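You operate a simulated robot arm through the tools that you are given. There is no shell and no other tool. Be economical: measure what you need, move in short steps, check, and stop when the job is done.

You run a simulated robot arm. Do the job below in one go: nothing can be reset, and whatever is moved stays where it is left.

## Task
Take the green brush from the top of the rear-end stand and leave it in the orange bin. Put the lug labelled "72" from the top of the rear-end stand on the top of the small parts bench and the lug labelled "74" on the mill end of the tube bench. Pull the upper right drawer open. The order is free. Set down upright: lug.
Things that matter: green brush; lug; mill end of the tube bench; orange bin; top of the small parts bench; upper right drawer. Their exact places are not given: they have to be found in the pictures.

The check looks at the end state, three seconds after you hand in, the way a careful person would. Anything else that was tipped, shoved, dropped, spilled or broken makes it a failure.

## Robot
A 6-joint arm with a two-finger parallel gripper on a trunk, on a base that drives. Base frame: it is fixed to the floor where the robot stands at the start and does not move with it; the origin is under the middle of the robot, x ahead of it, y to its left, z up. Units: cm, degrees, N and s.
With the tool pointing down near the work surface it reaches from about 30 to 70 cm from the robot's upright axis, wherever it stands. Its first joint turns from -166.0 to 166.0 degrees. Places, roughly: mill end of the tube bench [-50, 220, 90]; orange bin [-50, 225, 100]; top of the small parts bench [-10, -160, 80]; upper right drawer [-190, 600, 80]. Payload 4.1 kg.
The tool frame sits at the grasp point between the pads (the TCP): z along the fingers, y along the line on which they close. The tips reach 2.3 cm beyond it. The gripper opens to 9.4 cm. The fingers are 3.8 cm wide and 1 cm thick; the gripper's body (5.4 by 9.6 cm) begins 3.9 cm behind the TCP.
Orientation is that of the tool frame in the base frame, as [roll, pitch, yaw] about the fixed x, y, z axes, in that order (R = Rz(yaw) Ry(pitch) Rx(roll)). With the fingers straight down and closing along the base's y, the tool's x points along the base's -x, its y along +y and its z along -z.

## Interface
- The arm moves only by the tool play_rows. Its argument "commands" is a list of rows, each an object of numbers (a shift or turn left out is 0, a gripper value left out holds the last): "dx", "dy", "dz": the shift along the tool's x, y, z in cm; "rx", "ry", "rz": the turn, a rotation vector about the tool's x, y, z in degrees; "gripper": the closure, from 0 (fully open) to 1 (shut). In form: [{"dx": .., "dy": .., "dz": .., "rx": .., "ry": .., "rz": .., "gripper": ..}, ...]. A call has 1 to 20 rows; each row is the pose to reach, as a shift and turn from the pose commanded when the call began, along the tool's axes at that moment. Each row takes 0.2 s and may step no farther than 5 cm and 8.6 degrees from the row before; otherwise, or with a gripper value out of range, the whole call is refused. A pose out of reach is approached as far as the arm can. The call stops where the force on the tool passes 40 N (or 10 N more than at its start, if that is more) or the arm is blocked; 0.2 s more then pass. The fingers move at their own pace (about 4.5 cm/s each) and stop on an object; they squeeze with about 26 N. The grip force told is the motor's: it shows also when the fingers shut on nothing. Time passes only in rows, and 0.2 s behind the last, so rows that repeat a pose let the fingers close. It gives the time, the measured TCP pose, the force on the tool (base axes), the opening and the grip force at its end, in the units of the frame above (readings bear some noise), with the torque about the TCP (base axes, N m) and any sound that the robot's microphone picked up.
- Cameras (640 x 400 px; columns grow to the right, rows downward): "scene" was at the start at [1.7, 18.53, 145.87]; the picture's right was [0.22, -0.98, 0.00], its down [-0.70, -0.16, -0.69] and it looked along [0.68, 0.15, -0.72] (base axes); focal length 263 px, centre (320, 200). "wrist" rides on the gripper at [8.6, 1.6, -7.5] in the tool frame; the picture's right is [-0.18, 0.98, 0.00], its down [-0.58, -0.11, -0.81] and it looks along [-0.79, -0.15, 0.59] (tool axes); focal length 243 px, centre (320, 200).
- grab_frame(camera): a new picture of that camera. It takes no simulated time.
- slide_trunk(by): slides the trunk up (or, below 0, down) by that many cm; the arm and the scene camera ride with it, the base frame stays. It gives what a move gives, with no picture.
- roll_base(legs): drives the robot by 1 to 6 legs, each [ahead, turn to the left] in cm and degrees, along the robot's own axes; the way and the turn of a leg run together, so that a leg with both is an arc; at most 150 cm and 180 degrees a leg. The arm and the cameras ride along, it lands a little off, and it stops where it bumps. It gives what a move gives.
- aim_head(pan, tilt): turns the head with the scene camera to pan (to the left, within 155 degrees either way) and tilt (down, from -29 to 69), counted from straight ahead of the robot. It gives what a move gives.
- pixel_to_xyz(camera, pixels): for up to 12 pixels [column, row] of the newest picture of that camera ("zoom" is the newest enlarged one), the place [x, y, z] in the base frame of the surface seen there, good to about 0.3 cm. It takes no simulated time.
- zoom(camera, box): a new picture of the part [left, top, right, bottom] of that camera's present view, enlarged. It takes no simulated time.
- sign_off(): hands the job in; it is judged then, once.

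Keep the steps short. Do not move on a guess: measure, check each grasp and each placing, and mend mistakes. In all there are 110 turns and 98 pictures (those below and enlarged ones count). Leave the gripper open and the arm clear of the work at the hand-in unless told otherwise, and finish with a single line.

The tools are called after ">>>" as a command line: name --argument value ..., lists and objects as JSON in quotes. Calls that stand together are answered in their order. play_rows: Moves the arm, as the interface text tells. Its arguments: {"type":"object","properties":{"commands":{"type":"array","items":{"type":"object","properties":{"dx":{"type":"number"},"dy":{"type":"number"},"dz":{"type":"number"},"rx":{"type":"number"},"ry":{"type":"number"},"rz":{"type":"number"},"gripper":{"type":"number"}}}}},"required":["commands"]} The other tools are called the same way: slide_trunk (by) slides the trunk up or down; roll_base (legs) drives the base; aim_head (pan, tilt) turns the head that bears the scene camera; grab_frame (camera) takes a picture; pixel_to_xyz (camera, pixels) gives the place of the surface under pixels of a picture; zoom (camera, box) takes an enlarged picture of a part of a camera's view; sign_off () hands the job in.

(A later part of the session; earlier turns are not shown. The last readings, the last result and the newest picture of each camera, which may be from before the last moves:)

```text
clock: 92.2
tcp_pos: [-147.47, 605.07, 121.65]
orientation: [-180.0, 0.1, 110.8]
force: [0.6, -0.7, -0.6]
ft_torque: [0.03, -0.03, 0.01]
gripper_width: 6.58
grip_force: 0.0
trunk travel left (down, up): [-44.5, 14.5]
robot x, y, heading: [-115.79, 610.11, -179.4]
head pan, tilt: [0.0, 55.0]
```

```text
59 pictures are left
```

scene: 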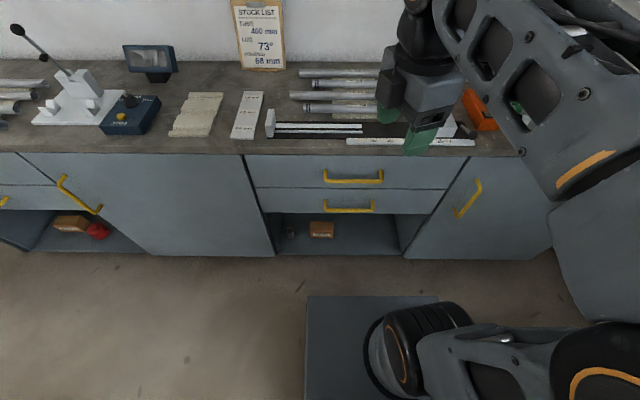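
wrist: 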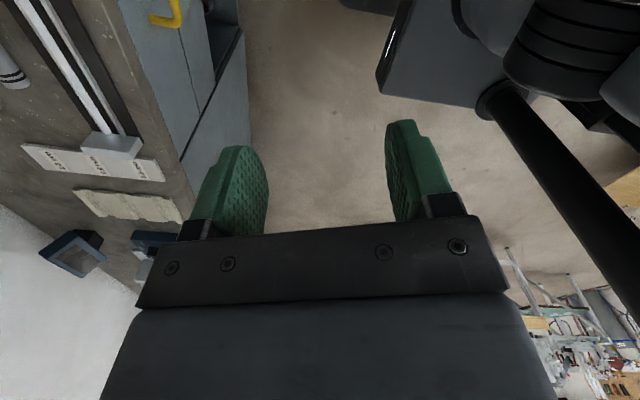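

The upper drawer's yellow handle is at (353,180). Measure it.

>>> zoom --camera "scene" --box '[230, 130, 470, 270]'

>>> pixel_to_xyz --camera "scene" --pixels '[[326, 180], [353, 181], [380, 180], [353, 174], [353, 186], [350, 209], [280, 170], [440, 170], [300, 153], [353, 163]]'

```text
2.67 times, centred on (350, 200) of scene
```

zoom: 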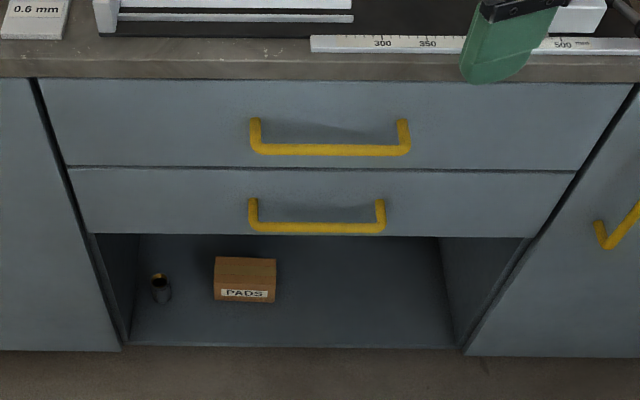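

```text
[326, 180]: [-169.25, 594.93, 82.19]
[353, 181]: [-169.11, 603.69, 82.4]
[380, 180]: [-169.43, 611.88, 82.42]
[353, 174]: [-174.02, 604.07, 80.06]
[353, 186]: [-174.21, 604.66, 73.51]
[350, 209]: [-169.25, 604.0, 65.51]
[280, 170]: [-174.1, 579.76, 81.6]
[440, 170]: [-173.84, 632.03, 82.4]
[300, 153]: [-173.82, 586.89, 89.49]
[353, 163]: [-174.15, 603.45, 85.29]
```

Handle bar at x≈−169.5, y 595–612, z≈82, 4 cm off the face. I'll orient the tool 45° forward-down, closing in the x–z plane.

>>> play_rows --commands '[{"rz": 7, "gripper": 0.6}, {"rz": 14}, {"rz": 20.8}]'

>>> play_rows --commands '[{"rx": 7.5}, {"rx": 15}, {"rx": 22.5}, {"rx": 30}, {"rx": 37.5}, {"rx": 45}]'

```text
clock: 93.0
tcp_pos: [-147.56, 605.04, 121.74]
orientation: [-180.0, 0.0, 89.8]
force: [0.6, -0.1, -0.5]
ft_torque: [0.0, 0.01, 0.0]
gripper_width: 3.77
grip_force: 0.0
trunk travel left (down, up): [-44.5, 14.5]
robot x, y, heading: [-115.87, 610.22, -179.2]
head pan, tilt: [0.0, 55.0]
```

```text
clock: 94.6
tcp_pos: [-149.54, 604.5, 118.47]
orientation: [-141.1, -2.3, 89.9]
force: [0.6, -0.7, -0.3]
ft_torque: [-0.01, 0.05, -0.02]
gripper_width: 3.78
grip_force: 0.0
trunk travel left (down, up): [-44.5, 14.5]
robot x, y, heading: [-115.35, 609.93, -179.2]
head pan, tilt: [0.0, 55.0]
stopped in row 6: the arm was blocked; the commanded pose is now the measured one
```

Blocked by a wrist limit while close in; tilt is 39° now, fine. Move down toward the handle.

>>> play_rows --commands '[{"dx": -0.1, "dy": 1.1, "dz": 4.3}, {"dx": -0.2, "dy": 2.2, "dz": 8.6}, {"dx": -0.3, "dy": 3.4, "dz": 13}, {"dx": -0.4, "dy": 4.5, "dz": 17.3}, {"dx": -0.5, "dy": 5.6, "dz": 21.6}, {"dx": -0.6, "dy": 6.7, "dz": 26}, {"dx": -0.8, "dy": 7.85, "dz": 30.3}]'

>>> grab_frame --camera "scene"

>>> grab_frame --camera "wrist"

```text
clock: 96.2
tcp_pos: [-162.55, 604.94, 90.15]
orientation: [-140.9, -1.9, 89.3]
force: [-0.8, -0.2, 1.1]
ft_torque: [0.04, -0.02, 0.0]
gripper_width: 3.76
grip_force: 0.1
trunk travel left (down, up): [-44.5, 14.5]
robot x, y, heading: [-115.67, 610.2, -179.4]
head pan, tilt: [0.0, 55.0]
```

```text
57 pictures are left
```

scene: 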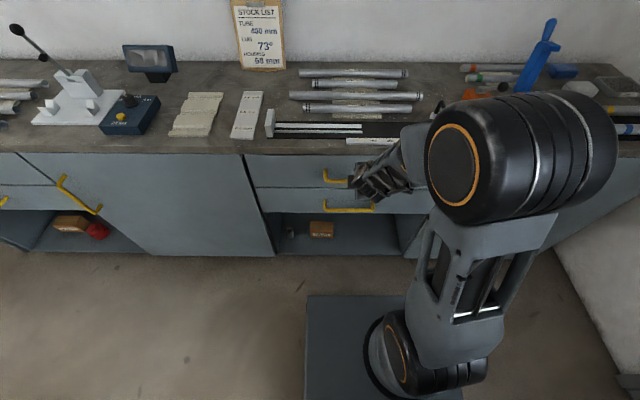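

```text
56 pictures are left
```

wrist: 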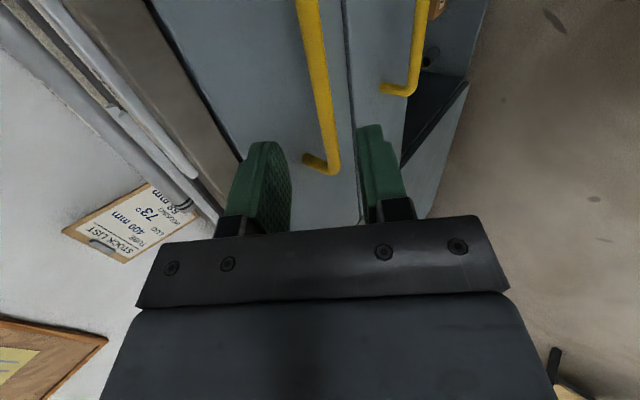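

>>> pixel_to_xyz --camera "wrist" --pixels '[[333, 165], [318, 80], [308, 10], [310, 160], [280, 190], [320, 200], [335, 120]]'

```text
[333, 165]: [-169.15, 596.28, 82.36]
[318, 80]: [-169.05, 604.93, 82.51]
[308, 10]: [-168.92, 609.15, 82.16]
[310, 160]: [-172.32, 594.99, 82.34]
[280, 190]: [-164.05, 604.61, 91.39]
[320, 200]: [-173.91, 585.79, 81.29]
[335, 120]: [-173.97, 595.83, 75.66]
```

Bar lies right between the fingers. Advance 10.7 cm along the fingers with opening ~3 cm.

>>> play_rows --commands '[{"dx": -0.5, "dy": -0.1, "dz": 3, "gripper": 0.68}, {"dx": -1, "dy": -0.2, "dz": 6}, {"dx": -1.2, "dy": -0.27, "dz": 8}, {"dx": -1.2, "dy": -0.27, "dz": 9.5}, {"dx": -1.2, "dy": -0.27, "dz": 10.5}]'

>>> grab_frame --camera "wrist"

```text
clock: 97.4
tcp_pos: [-169.3, 604.04, 82.23]
orientation: [-140.7, -2.3, 89.8]
force: [0.2, 0.2, -0.1]
ft_torque: [-0.01, 0.0, 0.01]
gripper_width: 3.01
grip_force: 0.0
trunk travel left (down, up): [-44.5, 14.5]
robot x, y, heading: [-115.85, 610.09, -179.1]
head pan, tilt: [0.0, 55.0]
```

```text
55 pictures are left
```

wrist: 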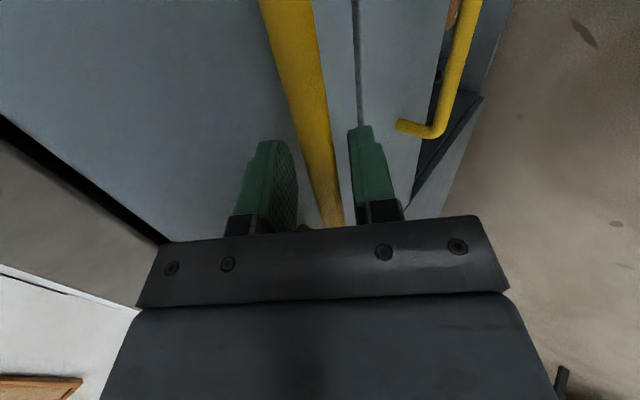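

Bar is between the pads. Close.

>>> play_rows --commands '[{"gripper": 1}, {}, {}, {}, {}]'

```text
clock: 98.6
tcp_pos: [-169.29, 604.0, 82.07]
orientation: [-141.0, -2.1, 89.7]
force: [5.9, -2.4, -10.2]
ft_torque: [-1.14, -0.08, -1.54]
gripper_width: 1.42
grip_force: 45.0
trunk travel left (down, up): [-44.5, 14.5]
robot x, y, heading: [-115.67, 609.92, -179.4]
head pan, tilt: [0.0, 55.0]
```

Gripped (1.4 cm bar). Pull along +x.

>>> play_rows --commands '[{"dy": 0.78, "dz": -0.63}, {"dy": 1.55, "dz": -1.26}, {"dy": 3.1, "dz": -2.5}, {"dy": 4.66, "dz": -3.78}, {"dy": 6.2, "dz": -5.04}, {"dy": 7.8, "dz": -6.3}, {"dy": 9.3, "dz": -7.6}, {"dy": 10.9, "dz": -8.8}, {"dy": 12.4, "dz": -10.1}]'

>>> grab_frame --camera "scene"

```text
clock: 100.5
tcp_pos: [-156.69, 603.76, 82.13]
orientation: [-140.0, -2.1, 88.7]
force: [2.2, 17.2, 8.0]
ft_torque: [1.16, 0.03, -0.83]
gripper_width: 1.38
grip_force: 45.4
out of reach, approached as far as the arm can: row 8, 9
trunk travel left (down, up): [-44.5, 14.5]
robot x, y, heading: [-115.62, 610.39, -179.7]
head pan, tilt: [0.0, 55.0]
stopped in row 9: the force on the tool passed its limit (the readings are from after the stop); the commanded pose is now the measured one
```

```text
54 pictures are left
```

scene: 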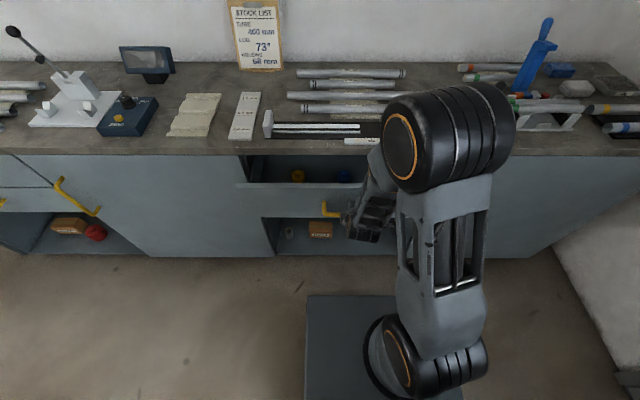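

Drawer came 12.6 cm. Pull 10 cm more by backing the base.

>>> roll_base --legs '[[-10, 0]]'

>>> grab_frame --camera "scene"

```text
clock: 101.7
tcp_pos: [-146.63, 603.9, 82.14]
orientation: [-139.9, -2.0, 89.0]
force: [-1.4, 26.8, 20.0]
ft_torque: [-0.23, 0.12, -1.08]
gripper_width: 1.38
grip_force: 44.8
trunk travel left (down, up): [-44.5, 14.5]
robot x, y, heading: [-105.52, 610.1, -179.7]
head pan, tilt: [0.0, 55.0]
```

```text
53 pictures are left
```

scene: 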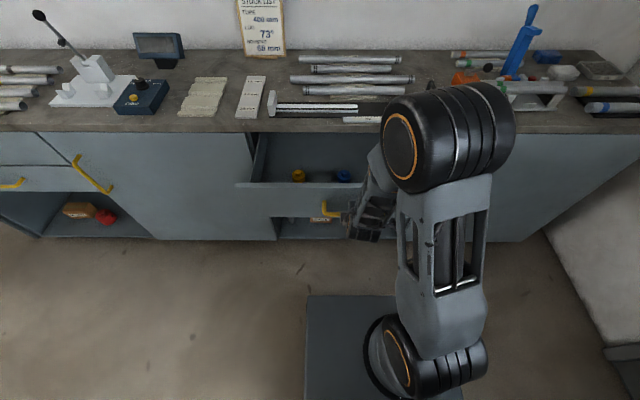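

Open 22.7 cm. Release and withdraw along the fingers.

>>> play_rows --commands '[{"gripper": 0.68}, {}, {}]'

>>> play_rows --commands '[{"dz": -1.5}, {"dz": -3}, {"dz": -5}, {"dz": -7}]'

>>> grab_frame --camera "wrist"

```text
clock: 102.5
tcp_pos: [-146.69, 603.71, 82.03]
orientation: [-140.1, -2.1, 89.1]
force: [0.4, -0.1, 1.0]
ft_torque: [0.04, 0.01, -0.01]
gripper_width: 3.03
grip_force: 0.0
trunk travel left (down, up): [-44.5, 14.5]
robot x, y, heading: [-105.52, 610.22, -179.4]
head pan, tilt: [0.0, 55.0]
```

```text
clock: 103.5
tcp_pos: [-146.65, 601.83, 87.24]
orientation: [-140.2, -2.1, 89.0]
force: [0.8, -0.3, 0.7]
ft_torque: [-0.01, 0.03, 0.0]
gripper_width: 3.0
grip_force: 0.1
out of reach, approached as far as the arm can: row 1, 2, 3, 4
trunk travel left (down, up): [-44.5, 14.5]
robot x, y, heading: [-105.1, 610.21, -179.4]
head pan, tilt: [0.0, 55.0]
```

```text
52 pictures are left
```

wrist: 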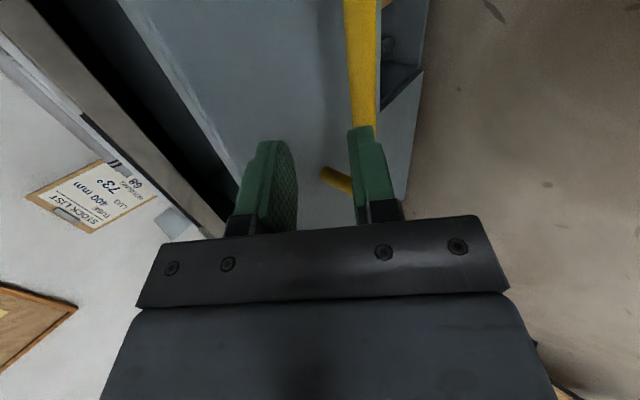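

Clear above the bar. Raise the trunk, then back off.

>>> slide_trunk --by 14

>>> roll_base --legs '[[-18, 0]]'

>>> grab_frame --camera "scene"

```text
clock: 105.1
tcp_pos: [-146.57, 601.76, 101.06]
orientation: [-140.3, -2.0, 89.0]
force: [0.5, -0.2, 0.1]
ft_torque: [-0.01, 0.01, 0.01]
gripper_width: 2.98
grip_force: 0.0
trunk travel left (down, up): [-58.5, 0.5]
robot x, y, heading: [-105.41, 610.25, -179.6]
head pan, tilt: [0.0, 55.0]
```

```text
clock: 106.6
tcp_pos: [-128.64, 601.98, 101.12]
orientation: [-140.2, -2.2, 89.0]
force: [-0.3, 0.4, 0.4]
ft_torque: [-0.02, 0.0, 0.0]
gripper_width: 3.01
grip_force: 0.0
trunk travel left (down, up): [-58.5, 0.5]
robot x, y, heading: [-87.22, 610.21, -179.4]
head pan, tilt: [0.0, 55.0]
```

```text
51 pictures are left
```

scene: 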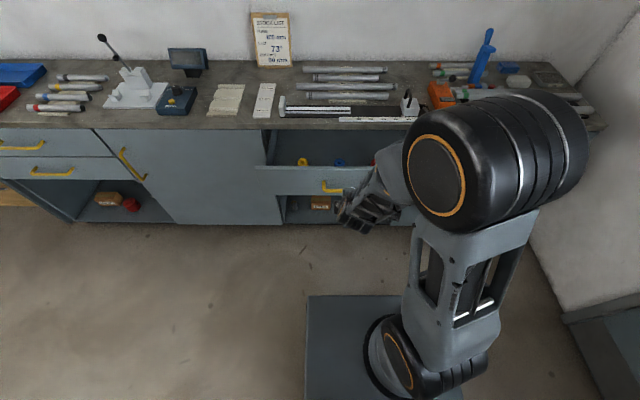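

Drawer clearly open. Straighten and lift the arm, then drive back along the corridor.

>>> play_rows --commands '[{"dy": -2.1, "dz": -2.6, "rx": -7, "gripper": 0.2}, {"dy": -4.2, "dz": -5.2, "rx": -14}, {"dy": -6.3, "dz": -7.7, "rx": -21}, {"dy": -8.4, "dz": -10.2, "rx": -28}, {"dy": -10.5, "dz": -12.7, "rx": -34}, {"dy": -12.8, "dz": -15.4, "rx": -39.8}]'

>>> roll_base --legs '[[0, 65.2], [77, 0], [0, 24.2], [150, 0], [150, 0], [88, 0]]'

>>> aim_head --pan 60 --tilt 30

>>> grab_frame --camera "scene"

```text
clock: 108.0
tcp_pos: [-128.58, 601.16, 121.0]
orientation: [179.8, -2.1, 89.0]
force: [1.0, -0.2, 0.1]
ft_torque: [0.02, -0.03, -0.03]
gripper_width: 7.53
grip_force: 0.1
out of reach, approached as far as the arm can: row 1
trunk travel left (down, up): [-58.5, 0.5]
robot x, y, heading: [-87.21, 610.42, -179.4]
head pan, tilt: [0.0, 55.0]
```

```text
clock: 134.6
tcp_pos: [-117.31, 110.52, 120.95]
orientation: [-180.0, -2.1, 178.3]
force: [-0.3, -0.4, 0.5]
ft_torque: [-0.02, -0.02, 0.02]
gripper_width: 7.54
grip_force: 0.1
trunk travel left (down, up): [-58.5, 0.5]
robot x, y, heading: [-126.03, 152.22, -89.9]
head pan, tilt: [0.0, 55.0]
```

```text
clock: 135.9
tcp_pos: [-117.35, 110.6, 121.09]
orientation: [-180.0, -2.1, 178.3]
force: [-0.2, 0.4, 0.8]
ft_torque: [-0.01, 0.02, 0.02]
gripper_width: 7.49
grip_force: 0.1
trunk travel left (down, up): [-58.5, 0.5]
robot x, y, heading: [-126.02, 151.9, -90.1]
head pan, tilt: [60.0, 30.0]
```

```text
50 pictures are left
```

scene: 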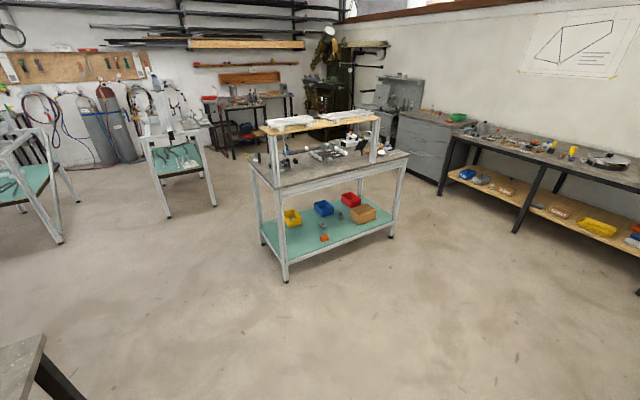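

Free floor. Measure neighbouring stands' positions, then drive to the stand's left end.

>>> pixel_to_xyz --camera "scene" --pixels '[[170, 217], [216, 205], [60, 240], [285, 280], [262, 243], [391, 237], [440, 192], [515, 232], [25, 350]]'

>>> roll_base --legs '[[0, 90], [150, 0], [35, 0], [0, -60]]'

>>> aim_head --pan -15 --tilt 35

>>> grab_frame --camera "scene"

```text
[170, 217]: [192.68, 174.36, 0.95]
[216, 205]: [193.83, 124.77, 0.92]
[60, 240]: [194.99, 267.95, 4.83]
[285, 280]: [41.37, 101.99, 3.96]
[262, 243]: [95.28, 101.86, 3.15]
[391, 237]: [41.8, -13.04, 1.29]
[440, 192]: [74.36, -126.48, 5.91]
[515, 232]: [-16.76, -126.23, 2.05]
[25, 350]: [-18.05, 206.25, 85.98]
```

```text
clock: 151.7
tcp_pos: [88.24, 110.43, 121.02]
orientation: [180.0, -2.0, -153.7]
force: [0.0, 0.3, -0.1]
ft_torque: [-0.01, 0.0, -0.01]
gripper_width: 7.52
grip_force: 0.1
trunk travel left (down, up): [-58.5, 0.5]
robot x, y, heading: [61.43, 143.32, -62.0]
head pan, tilt: [60.0, 30.0]
```

```text
clock: 153.2
tcp_pos: [88.14, 110.57, 120.98]
orientation: [180.0, -2.2, -153.7]
force: [0.3, 0.0, -0.4]
ft_torque: [0.0, -0.04, 0.01]
gripper_width: 7.53
grip_force: 0.0
trunk travel left (down, up): [-58.5, 0.5]
robot x, y, heading: [60.96, 142.74, -62.0]
head pan, tilt: [-15.0, 35.0]
```

```text
49 pictures are left
```

scene: 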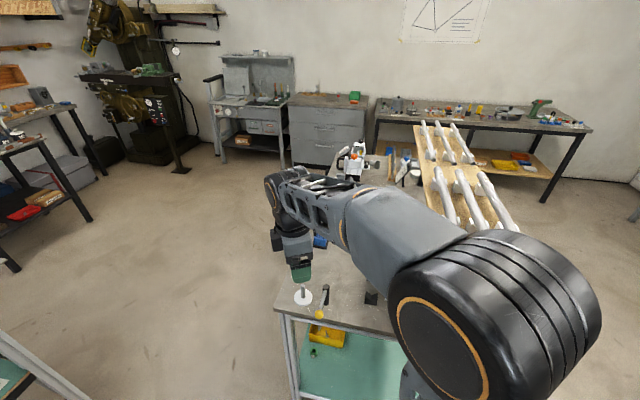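

Back half of the stand is open above. Drive behind it and face it.

>>> roll_base --legs '[[0, 62], [84, 0], [0, -90], [92, 0], [0, -90]]'

>>> aim_head --pan 0 --tilt 50

>>> grab_frame --camera "scene"

>>> grab_frame --camera "wrist"

```text
clock: 160.2
tcp_pos: [184.68, 152.33, 120.96]
orientation: [179.7, -2.3, -91.3]
force: [0.7, 0.6, 0.5]
ft_torque: [0.0, -0.01, 0.01]
gripper_width: 7.52
grip_force: 0.1
trunk travel left (down, up): [-58.5, 0.5]
robot x, y, heading: [143.69, 143.55, 0.0]
head pan, tilt: [-15.0, 35.0]
stopped in leg 2: the robot was blocked; the commanded pose is now the measured one
```

```text
clock: 161.0
tcp_pos: [184.63, 152.24, 120.98]
orientation: [179.8, -2.2, -91.3]
force: [-0.7, -0.8, -0.2]
ft_torque: [-0.03, 0.01, -0.03]
gripper_width: 7.51
grip_force: 0.1
trunk travel left (down, up): [-58.5, 0.5]
robot x, y, heading: [143.96, 143.4, 0.0]
head pan, tilt: [0.0, 50.0]
```

```text
48 pictures are left
```

scene: 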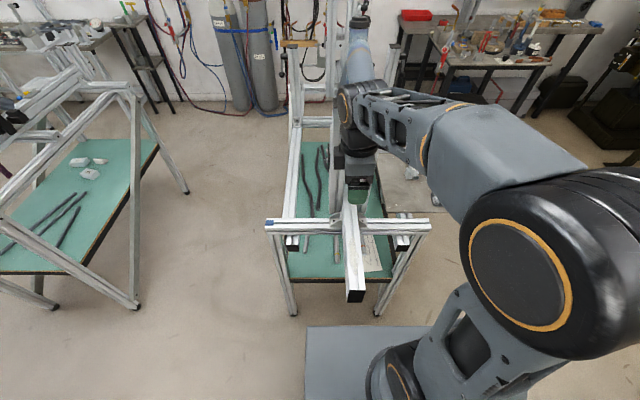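

```text
47 pictures are left
```

wrist: 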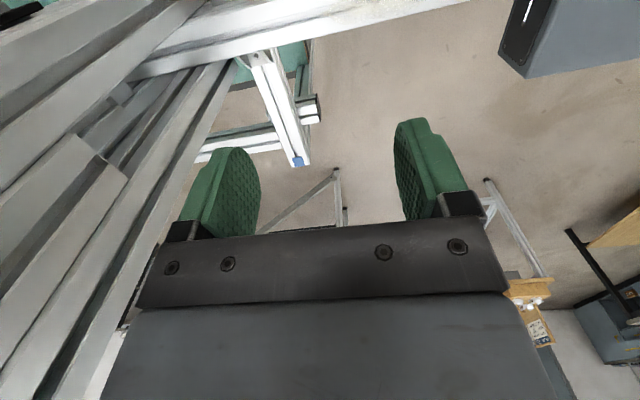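

Blocked: the arm reached the tall frame jig ahead. Back off straight and check the jig.

>>> roll_base --legs '[[-16, 0]]'

>>> grab_frame --camera "scene"

```text
clock: 162.4
tcp_pos: [169.19, 152.41, 120.89]
orientation: [179.6, -2.1, -91.3]
force: [-0.4, -0.4, 1.1]
ft_torque: [0.0, -0.03, 0.03]
gripper_width: 7.54
grip_force: 0.1
trunk travel left (down, up): [-58.5, 0.5]
robot x, y, heading: [127.83, 143.49, 0.1]
head pan, tilt: [0.0, 50.0]
```

```text
46 pictures are left
```

scene: 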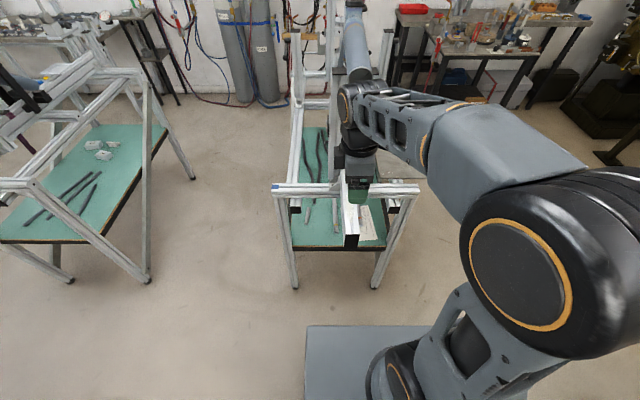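

Jig looks undisturbed. Continue with an angled path away from it.

>>> roll_base --legs '[[0, -80.5], [94, 0], [0, -99.5]]'

>>> grab_frame --camera "scene"

>>> grab_frame --camera "wrist"

```text
clock: 175.1
tcp_pos: [98.31, 43.67, 120.79]
orientation: [179.5, -2.2, 84.9]
force: [-0.2, -0.3, -0.3]
ft_torque: [0.02, -0.01, 0.0]
gripper_width: 7.52
grip_force: 0.0
trunk travel left (down, up): [-58.5, 0.5]
robot x, y, heading: [139.94, 49.93, 176.0]
head pan, tilt: [0.0, 50.0]
```

```text
45 pictures are left
```

scene: 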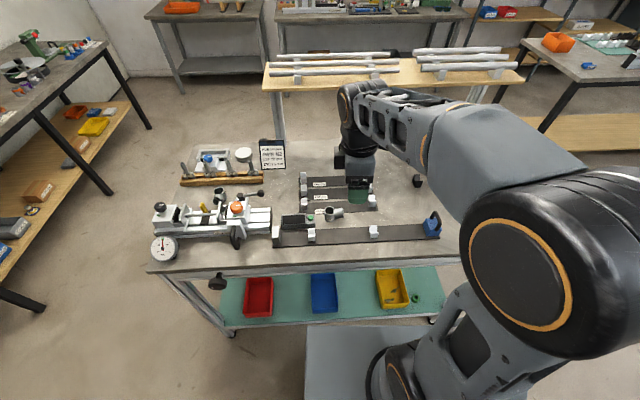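

```text
44 pictures are left
```

wrist: 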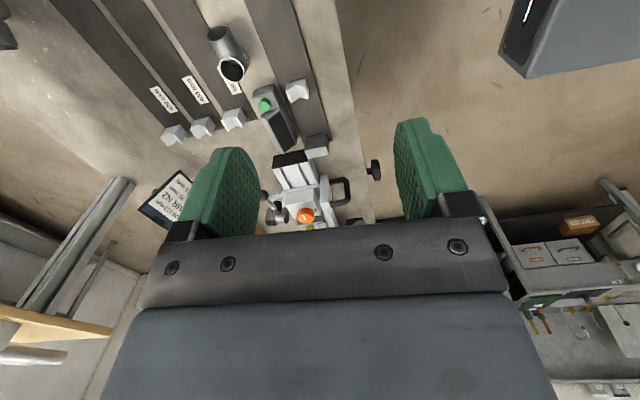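

>>> zoom --camera "scene" --box '[250, 130, 450, 255]'

>>> zoom --camera "wrist" --box '[180, 0, 340, 100]'

```text
3.20 times, centred on (350, 192) of scene
```

zoom: 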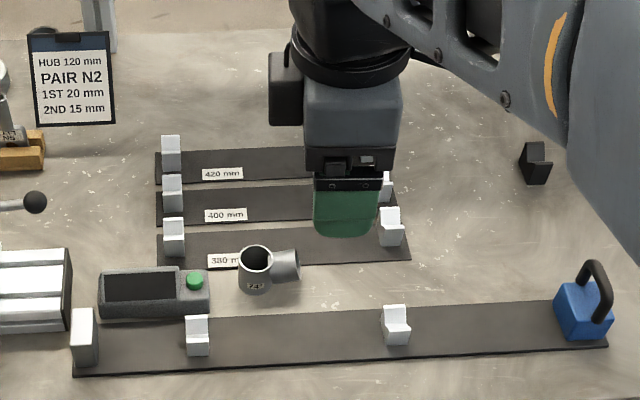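

```text
4.00 times, centred on (260, 50) of wrist
```

zoom: 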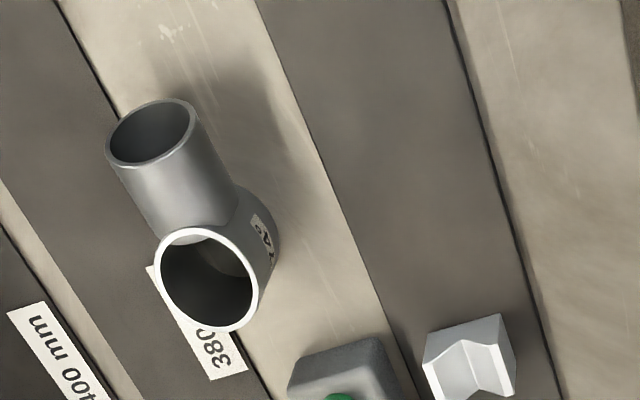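

This lug reads like "74". Zoom on its label.

>>> zoom --camera "scene" --box '[318, 202, 350, 222]'

>>> pixel_to_xyz --camera "scene" --pixels '[[329, 218], [330, 209], [326, 214], [341, 212], [337, 212], [344, 211], [329, 222], [418, 182], [311, 217], [340, 230]]'

>>> aim_head --pan -35 --tilt 45

>>> grab_frame --camera "scene"

```text
16.00 times, centred on (334, 212) of scene
```

zoom: 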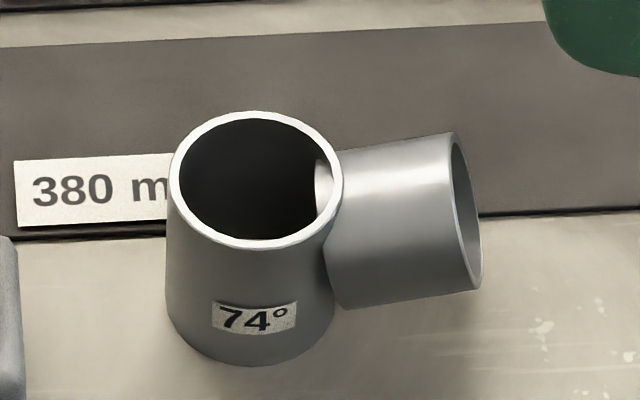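

```text
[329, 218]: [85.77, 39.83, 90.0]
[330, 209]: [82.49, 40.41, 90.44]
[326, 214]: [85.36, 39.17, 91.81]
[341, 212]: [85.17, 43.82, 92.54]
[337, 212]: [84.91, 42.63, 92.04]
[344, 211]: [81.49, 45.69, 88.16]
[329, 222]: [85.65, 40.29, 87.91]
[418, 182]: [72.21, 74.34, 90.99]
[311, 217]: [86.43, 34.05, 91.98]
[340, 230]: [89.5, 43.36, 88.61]
```

```text
clock: 176.1
tcp_pos: [98.33, 43.62, 120.85]
orientation: [179.5, -2.2, 84.9]
force: [-0.3, 0.1, 0.4]
ft_torque: [-0.01, 0.01, 0.0]
gripper_width: 7.53
grip_force: 0.1
trunk travel left (down, up): [-58.5, 0.5]
robot x, y, heading: [140.0, 49.54, 176.3]
head pan, tilt: [-35.0, 45.0]
```

```text
40 pictures are left
```

scene: 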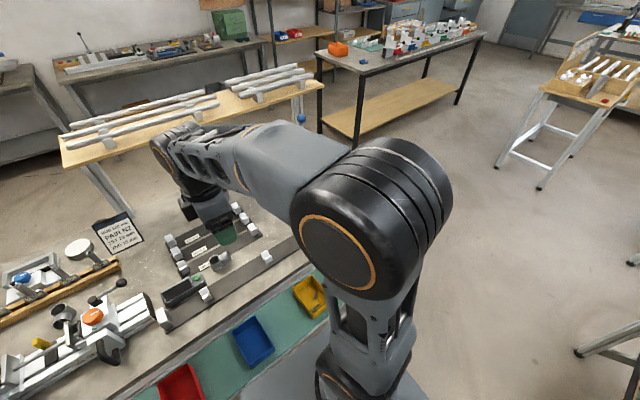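

74 confirmed here at about (84,40). Now look for 72: there's a tube-like thing at (65,317).

>>> zoom --camera "scene" --box '[0, 210, 240, 360]'

```text
2.67 times, centred on (120, 285) of scene
```

zoom: 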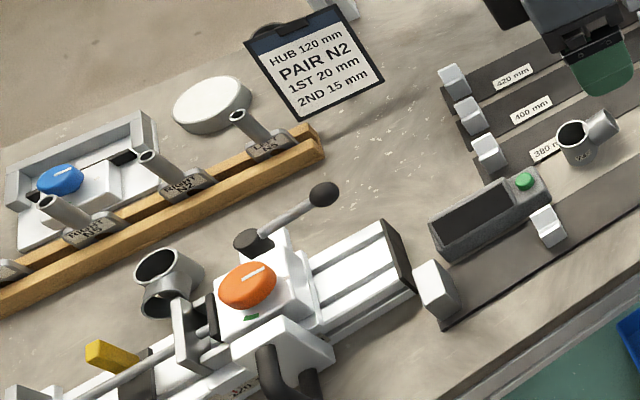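

A third lug at zoom (165,285) next to the jig. Measure.

>>> pixel_to_xyz --camera "zoom" --pixels '[[150, 292], [188, 270], [165, 255], [150, 310], [175, 300], [205, 320], [200, 250], [245, 240], [110, 355], [130, 260], [320, 195], [220, 320]]'

>>> zoom --camera "scene" --box '[40, 295, 88, 335]'

```text
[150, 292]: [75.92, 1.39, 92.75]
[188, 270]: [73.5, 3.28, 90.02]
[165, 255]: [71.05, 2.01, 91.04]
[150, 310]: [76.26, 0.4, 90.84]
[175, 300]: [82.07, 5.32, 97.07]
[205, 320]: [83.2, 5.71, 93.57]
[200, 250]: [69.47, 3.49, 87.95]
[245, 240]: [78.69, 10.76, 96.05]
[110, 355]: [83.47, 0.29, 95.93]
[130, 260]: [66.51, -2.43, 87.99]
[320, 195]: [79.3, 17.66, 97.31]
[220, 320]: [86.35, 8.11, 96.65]
```

```text
10.00 times, centred on (64, 315) of scene
```

zoom: 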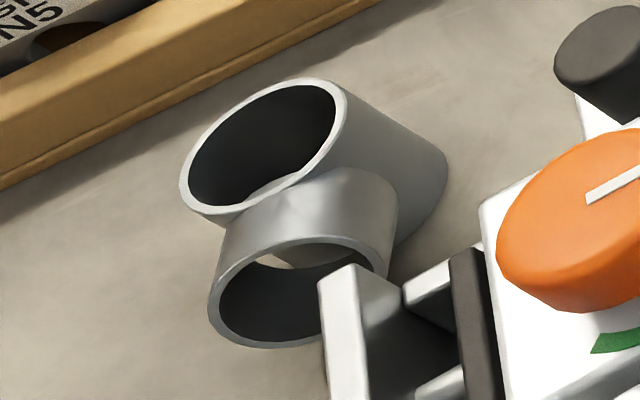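

I'll first square up the tool (yaw 90, vertical) and open to ~6 cm for grasping lug 74.

>>> play_rows --commands '[{"rz": -5.1, "ry": -2.2, "gripper": 0.36}, {"rz": -5.1, "ry": -2.2}, {"rz": -5.1, "ry": -2.2}]'

```text
clock: 176.9
tcp_pos: [98.21, 43.58, 120.99]
orientation: [179.3, 0.1, 90.0]
force: [0.0, 0.0, -0.5]
ft_torque: [0.0, 0.03, 0.0]
gripper_width: 6.01
grip_force: 0.0
trunk travel left (down, up): [-58.5, 0.5]
robot x, y, heading: [139.97, 49.61, 176.6]
head pan, tilt: [-35.0, 45.0]
```

>>> play_rows --commands '[{"dx": -0.7, "dy": -2.8, "dz": 3.2, "rx": 0.7}, {"dx": -1.4, "dy": -5.7, "dz": 6.4, "rx": 0.7}, {"dx": -2.1, "dy": -8.5, "dz": 9.6, "rx": 0.7}, {"dx": -2.8, "dy": -11.4, "dz": 12.8, "rx": 0.7}, {"dx": -3.5, "dy": -14.2, "dz": 16, "rx": 0.7}]'

>>> grab_frame --camera "wrist"

```text
clock: 178.1
tcp_pos: [84.39, 40.02, 104.57]
orientation: [-180.0, -0.1, 89.9]
force: [-0.3, -0.1, 0.5]
ft_torque: [0.0, -0.01, -0.01]
gripper_width: 6.02
grip_force: 0.1
trunk travel left (down, up): [-58.5, 0.5]
robot x, y, heading: [139.68, 50.19, 176.5]
head pan, tilt: [-35.0, 45.0]
```

```text
37 pictures are left
```

wrist: 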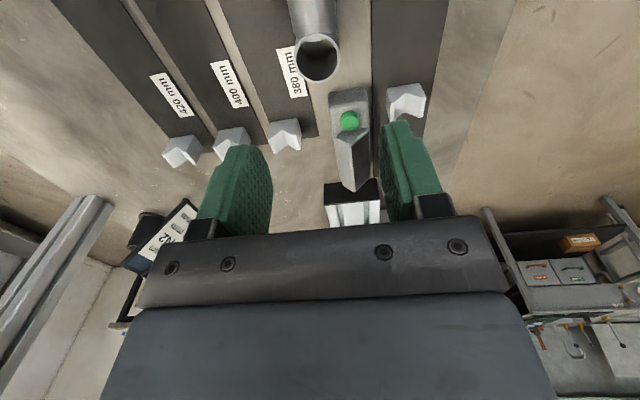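

>>> pixel_to_xyz --camera "wrist" --pixels '[[318, 36], [318, 79], [297, 58], [339, 58], [312, 10], [350, 120], [405, 105], [280, 70]]'

```text
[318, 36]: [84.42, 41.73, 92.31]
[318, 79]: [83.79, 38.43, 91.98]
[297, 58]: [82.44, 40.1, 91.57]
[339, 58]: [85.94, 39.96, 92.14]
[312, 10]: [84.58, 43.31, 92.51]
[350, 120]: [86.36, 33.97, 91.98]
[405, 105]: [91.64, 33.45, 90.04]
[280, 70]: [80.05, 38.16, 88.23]
```

Lug centre (84.2, 40.05), diameter ≈3.6. Descend to z 91.2 and close.

>>> play_rows --commands '[{"dy": -0.2, "dz": 4}, {"dy": -0.2, "dz": 8}, {"dy": -0.2, "dz": 11}, {"dy": -0.2, "dz": 12.5}, {"dy": -0.2, "dz": 13.3}]'

>>> play_rows --commands '[{"gripper": 1}, {}, {}, {}, {}]'

>>> play_rows --commands '[{"dz": -2}, {"dz": -6}, {"dz": -10}, {"dz": -14}, {"dz": -18}]'

>>> grab_frame --camera "wrist"

```text
clock: 179.3
tcp_pos: [84.07, 40.14, 91.42]
orientation: [-179.9, 0.0, 89.9]
force: [0.1, -0.6, -0.3]
ft_torque: [-0.03, 0.02, -0.01]
gripper_width: 6.0
grip_force: 0.0
trunk travel left (down, up): [-58.5, 0.5]
robot x, y, heading: [140.1, 49.89, 176.3]
head pan, tilt: [-35.0, 45.0]
```

```text
clock: 180.5
tcp_pos: [84.14, 40.02, 91.45]
orientation: [-179.9, 0.0, 90.0]
force: [0.3, 0.9, -0.3]
ft_torque: [0.0, 0.04, 0.0]
gripper_width: 3.6
grip_force: 25.8
trunk travel left (down, up): [-58.5, 0.5]
robot x, y, heading: [140.16, 50.17, 176.5]
head pan, tilt: [-35.0, 45.0]
```

```text
clock: 181.7
tcp_pos: [84.26, 39.92, 109.37]
orientation: [-179.9, 0.0, 90.0]
force: [-0.5, 0.0, -0.5]
ft_torque: [-0.02, -0.02, -0.01]
gripper_width: 3.59
grip_force: 25.8
trunk travel left (down, up): [-58.5, 0.5]
robot x, y, heading: [140.02, 49.68, 176.2]
head pan, tilt: [-35.0, 45.0]
```

```text
36 pictures are left
```

wrist: 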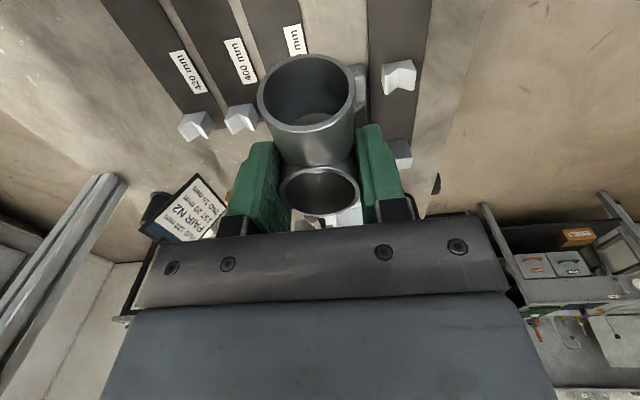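

Lug 74 held. Retract and drive to the tube bench.

>>> play_rows --commands '[{"dx": 0.9, "dy": 3.4, "dz": -3}, {"dx": 1.9, "dy": 6.9, "dz": -6}, {"dx": 2.8, "dy": 10.3, "dz": -9}, {"dx": 3.8, "dy": 13.8, "dz": -11.6}]'

>>> roll_base --legs '[[0, -77], [95, 0], [0, 81], [150, 0], [14, 0], [0, -90]]'

>>> aim_head --pan 0 --tilt 45

>>> grab_frame --camera "scene"

```text
clock: 182.7
tcp_pos: [98.16, 43.9, 121.15]
orientation: [-179.9, 0.1, 90.0]
force: [1.1, 0.1, -0.3]
ft_torque: [-0.01, 0.01, -0.01]
gripper_width: 3.6
grip_force: 26.2
trunk travel left (down, up): [-58.5, 0.5]
robot x, y, heading: [140.33, 49.89, 176.5]
head pan, tilt: [-35.0, 45.0]
```

```text
clock: 206.2
tcp_pos: [-49.46, 178.04, 121.03]
orientation: [-179.9, 0.0, 4.8]
force: [0.1, 0.9, -0.9]
ft_torque: [-0.01, 0.0, 0.02]
gripper_width: 3.56
grip_force: 26.2
trunk travel left (down, up): [-58.5, 0.5]
robot x, y, heading: [-40.13, 136.55, 91.1]
head pan, tilt: [-35.0, 45.0]
```

```text
clock: 207.2
tcp_pos: [-49.58, 177.89, 121.06]
orientation: [-179.9, 0.0, 4.8]
force: [0.4, -0.1, -1.4]
ft_torque: [0.04, 0.0, 0.0]
gripper_width: 3.56
grip_force: 26.1
trunk travel left (down, up): [-58.5, 0.5]
robot x, y, heading: [-40.4, 136.83, 91.1]
head pan, tilt: [0.0, 45.0]
```

```text
35 pictures are left
```

scene: 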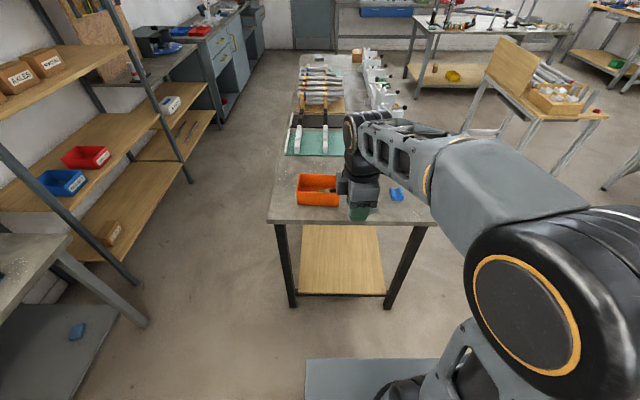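

Drive 25 cm closer and lower the trunk 14 cm.

>>> roll_base --legs '[[25, 0]]'

>>> slide_trunk --by -14

>>> pixel_to_xyz --camera "scene" --pixels '[[340, 218], [396, 194], [337, 203], [385, 210]]'

```text
clock: 209.0
tcp_pos: [-50.05, 202.99, 121.16]
orientation: [-179.9, 0.0, 4.7]
force: [0.0, 0.1, -1.0]
ft_torque: [-0.01, 0.0, 0.01]
gripper_width: 3.59
grip_force: 26.3
trunk travel left (down, up): [-58.5, 0.5]
robot x, y, heading: [-40.67, 161.63, 90.9]
head pan, tilt: [0.0, 45.0]
```

```text
clock: 210.7
tcp_pos: [-49.91, 202.79, 107.18]
orientation: [-179.9, 0.0, 4.7]
force: [0.1, 0.5, -1.1]
ft_torque: [-0.03, 0.01, 0.05]
gripper_width: 3.57
grip_force: 26.0
trunk travel left (down, up): [-44.5, 14.5]
robot x, y, heading: [-40.8, 161.69, 90.9]
head pan, tilt: [0.0, 45.0]
```

```text
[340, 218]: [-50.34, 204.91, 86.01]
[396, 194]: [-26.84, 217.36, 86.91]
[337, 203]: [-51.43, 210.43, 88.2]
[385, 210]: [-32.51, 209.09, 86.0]
```

>>> play_rows --commands '[{"dx": 2.6, "dy": -2.2, "dz": 2}, {"dx": 5.2, "dy": -4.4, "dz": 4}, {"dx": 7.8, "dy": -6.6, "dz": 6}, {"dx": 10.3, "dy": -8.8, "dz": 8}, {"dx": 10.3, "dy": -10.8, "dz": 10}]'

>>> grab_frame --camera "wrist"

```text
clock: 211.9
tcp_pos: [-40.62, 214.67, 97.07]
orientation: [-180.0, 0.1, 4.8]
force: [0.2, 0.3, -1.3]
ft_torque: [0.02, 0.0, 0.0]
gripper_width: 3.59
grip_force: 26.2
trunk travel left (down, up): [-44.5, 14.5]
robot x, y, heading: [-40.4, 161.54, 91.0]
head pan, tilt: [0.0, 45.0]
```

```text
34 pictures are left
```

wrist: 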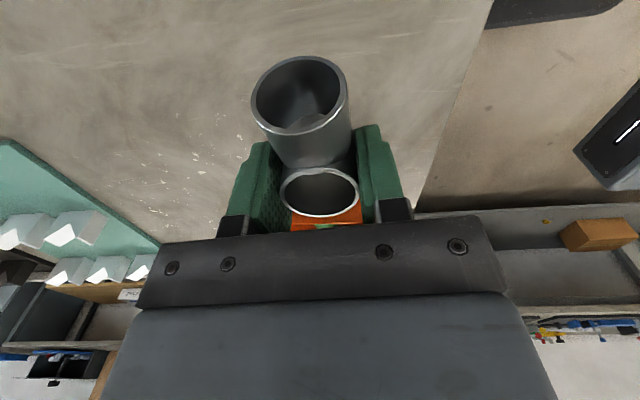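

Clear below. Lower to TCP z≈89.6.

>>> play_rows --commands '[{"dz": 3}, {"dz": 5.5}, {"dz": 6.6}, {"dz": 7.1}, {"dz": 7.4}]'

```text
clock: 213.1
tcp_pos: [-40.65, 214.49, 89.63]
orientation: [-179.9, 0.0, 4.7]
force: [1.0, 1.0, -1.0]
ft_torque: [-0.01, -0.03, -0.02]
gripper_width: 3.6
grip_force: 26.0
trunk travel left (down, up): [-44.5, 14.5]
robot x, y, heading: [-40.98, 161.45, 91.2]
head pan, tilt: [0.0, 45.0]
```

>>> play_rows --commands '[{"dz": 0.15}, {"dz": 0.3}, {"dz": 0.45}]'

```text
clock: 213.9
tcp_pos: [-40.69, 214.56, 89.34]
orientation: [-179.6, 0.1, 4.8]
force: [-1.3, -1.2, 11.4]
ft_torque: [-0.17, -0.02, -0.04]
gripper_width: 3.57
grip_force: 25.9
trunk travel left (down, up): [-44.5, 14.5]
robot x, y, heading: [-40.94, 161.83, 91.0]
head pan, tilt: [0.0, 45.0]
```

Contact (11 N). Release and rise.

>>> play_rows --commands '[{"gripper": 0.35}, {}, {}, {}]'

>>> play_rows --commands '[{"dz": -3}, {"dz": -7}, {"dz": -12}, {"dy": 4, "dz": -15}, {"dy": 8, "dz": -18}, {"dy": 11, "dz": -20}]'

>>> grab_frame --camera "scene"

```text
clock: 214.9
tcp_pos: [-40.76, 214.5, 89.2]
orientation: [-179.9, 0.0, 4.7]
force: [-0.3, 0.6, 0.6]
ft_torque: [-0.01, 0.0, -0.06]
gripper_width: 6.1
grip_force: 0.0
trunk travel left (down, up): [-44.5, 14.5]
robot x, y, heading: [-40.44, 161.51, 91.2]
head pan, tilt: [0.0, 45.0]
```

```text
clock: 216.3
tcp_pos: [-39.64, 203.37, 109.22]
orientation: [-179.9, 0.1, 4.7]
force: [0.1, -0.2, 0.1]
ft_torque: [0.01, -0.01, 0.01]
gripper_width: 6.11
grip_force: 0.0
trunk travel left (down, up): [-44.5, 14.5]
robot x, y, heading: [-40.69, 161.34, 91.2]
head pan, tilt: [0.0, 45.0]
```

```text
33 pictures are left
```

scene: 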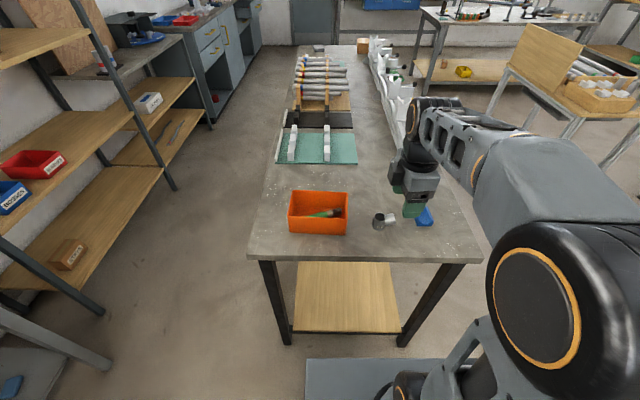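

Lug 74 stands upright on the bench; brush in the bin. Now drive to the right end of the stand for lug 72.

>>> roll_base --legs '[[-25, 0], [0, -180], [150, 0], [45, 0], [0, 90], [112, 0]]'

>>> zoom --camera "scene" --box '[0, 0, 640, 400]'

```text
clock: 244.2
tcp_pos: [107.2, -64.87, 109.2]
orientation: [-179.8, 0.0, -86.8]
force: [0.1, 0.3, -1.0]
ft_torque: [-0.02, 0.0, 0.05]
gripper_width: 6.1
grip_force: 0.0
trunk travel left (down, up): [-44.5, 14.5]
robot x, y, heading: [65.22, -62.79, -0.6]
head pan, tilt: [0.0, 45.0]
```

```text
1.00 times, centred on (320, 200) of scene
```

zoom: 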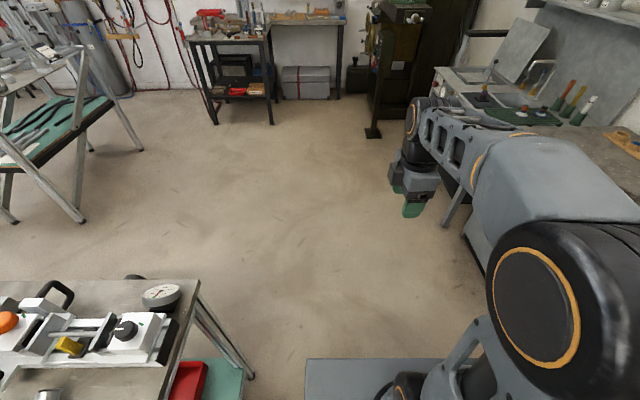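

>>> roll_base --legs '[[9, 0], [0, 90], [7, 0]]'

>>> aim_head --pan 5 --tilt 55

>>> grab_frame --camera "scene"

>>> grab_frame --camera "wrist"

```text
clock: 249.7
tcp_pos: [76.25, -13.85, 109.25]
orientation: [-179.9, 0.0, 3.4]
force: [-0.3, -0.2, -0.3]
ft_torque: [-0.02, 0.01, 0.01]
gripper_width: 6.11
grip_force: 0.1
trunk travel left (down, up): [-44.5, 14.5]
robot x, y, heading: [74.36, -55.68, 89.6]
head pan, tilt: [0.0, 45.0]
```

```text
clock: 250.5
tcp_pos: [76.23, -13.9, 109.29]
orientation: [-179.9, 0.1, 3.4]
force: [-0.2, 0.2, 0.4]
ft_torque: [-0.01, 0.0, -0.02]
gripper_width: 6.11
grip_force: 0.1
trunk travel left (down, up): [-44.5, 14.5]
robot x, y, heading: [74.54, -55.9, 89.8]
head pan, tilt: [5.0, 55.0]
```

```text
31 pictures are left
```

scene: 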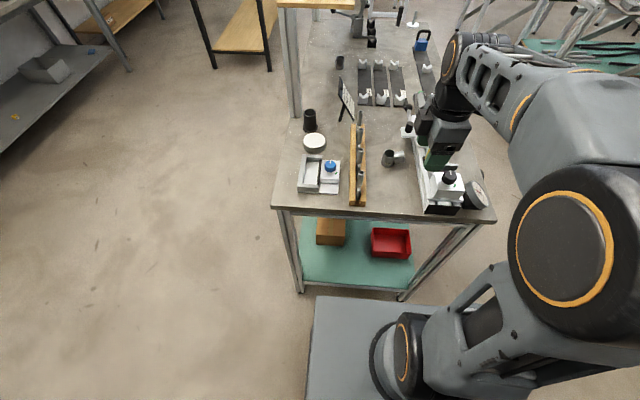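

```text
30 pictures are left
```

wrist: 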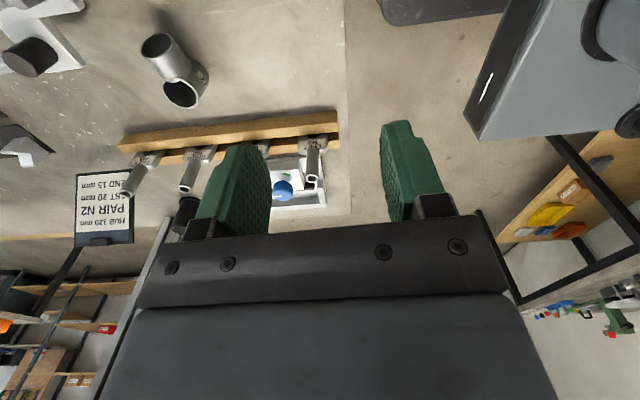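

Lug is at scene (390,158) / wrist (175,75). Zoom to read its label and measure.

>>> zoom --camera "scene" --box '[372, 142, 412, 172]'

>>> zoom --camera "wrist" --box '[100, 20, 260, 120]'

>>> pixel_to_xyz --camera "zoom" --pixels '[[310, 235], [360, 275], [270, 270], [325, 325], [330, 290], [210, 130], [200, 60], [430, 220], [255, 180], [80, 140], [245, 100]]'

```text
13.33 times, centred on (392, 157) of scene
```

zoom: 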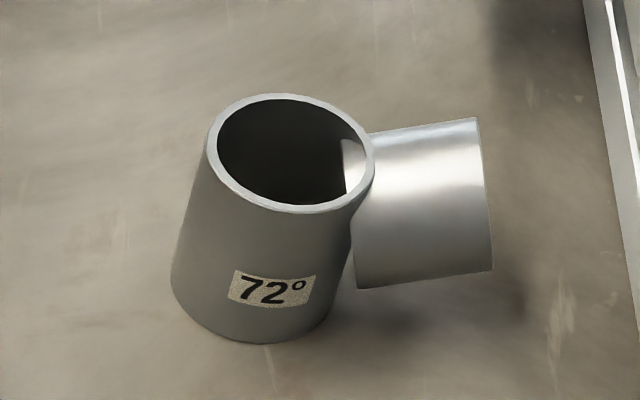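

```text
4.00 times, centred on (180, 70) of wrist
```

zoom: 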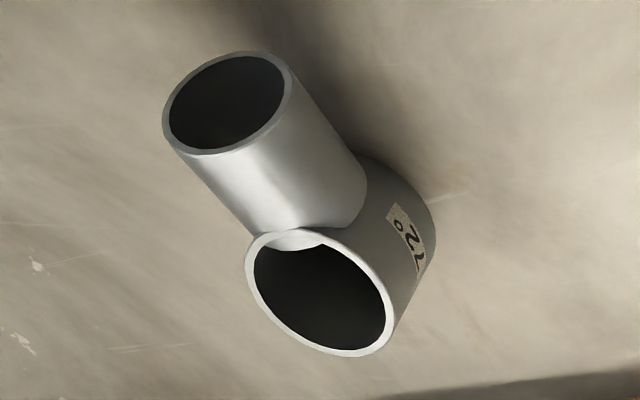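

```text
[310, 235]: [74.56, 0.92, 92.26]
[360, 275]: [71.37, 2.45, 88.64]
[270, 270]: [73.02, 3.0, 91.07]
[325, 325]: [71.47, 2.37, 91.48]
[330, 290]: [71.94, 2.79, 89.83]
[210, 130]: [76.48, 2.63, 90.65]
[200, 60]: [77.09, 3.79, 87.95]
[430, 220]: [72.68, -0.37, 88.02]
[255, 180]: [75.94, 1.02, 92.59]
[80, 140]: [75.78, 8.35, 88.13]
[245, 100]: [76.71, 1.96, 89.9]
```

72° confirmed. Measure rim extremes.

>>> pixel_to_xyz --camera "zoom" --pixels '[[251, 275], [390, 310], [340, 352], [290, 235], [375, 335], [170, 110], [290, 80], [180, 145], [265, 310]]'

```text
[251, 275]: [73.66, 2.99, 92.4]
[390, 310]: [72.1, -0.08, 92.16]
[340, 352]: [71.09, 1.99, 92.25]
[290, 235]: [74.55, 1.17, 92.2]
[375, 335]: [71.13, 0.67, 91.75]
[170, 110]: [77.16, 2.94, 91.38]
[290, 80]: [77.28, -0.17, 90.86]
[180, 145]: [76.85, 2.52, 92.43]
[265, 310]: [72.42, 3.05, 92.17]
```

Main tube centre (72.8,1.45), branch toward +x; jig parts near x≥78 up to z 97, so I'll tilt 22° to lift the wrist camera clear. Align and tilt first.

>>> play_rows --commands '[{"rz": 3.4}]'

>>> play_rows --commands '[{"ry": 7.5}, {"ry": 15}, {"ry": 22}]'

```text
clock: 250.9
tcp_pos: [76.27, -13.94, 109.15]
orientation: [-179.9, 0.0, 0.0]
force: [-0.3, -0.3, -0.3]
ft_torque: [0.0, -0.02, -0.04]
gripper_width: 6.12
grip_force: 0.1
trunk travel left (down, up): [-44.5, 14.5]
robot x, y, heading: [73.77, -55.97, 89.9]
head pan, tilt: [5.0, 55.0]
```

```text
clock: 251.7
tcp_pos: [76.2, -14.01, 109.19]
orientation: [-179.9, -22.2, 0.0]
force: [-0.6, -0.5, 0.0]
ft_torque: [-0.02, -0.03, -0.01]
gripper_width: 6.09
grip_force: 0.1
trunk travel left (down, up): [-44.5, 14.5]
robot x, y, heading: [74.34, -56.24, 89.6]
head pan, tilt: [5.0, 55.0]
```

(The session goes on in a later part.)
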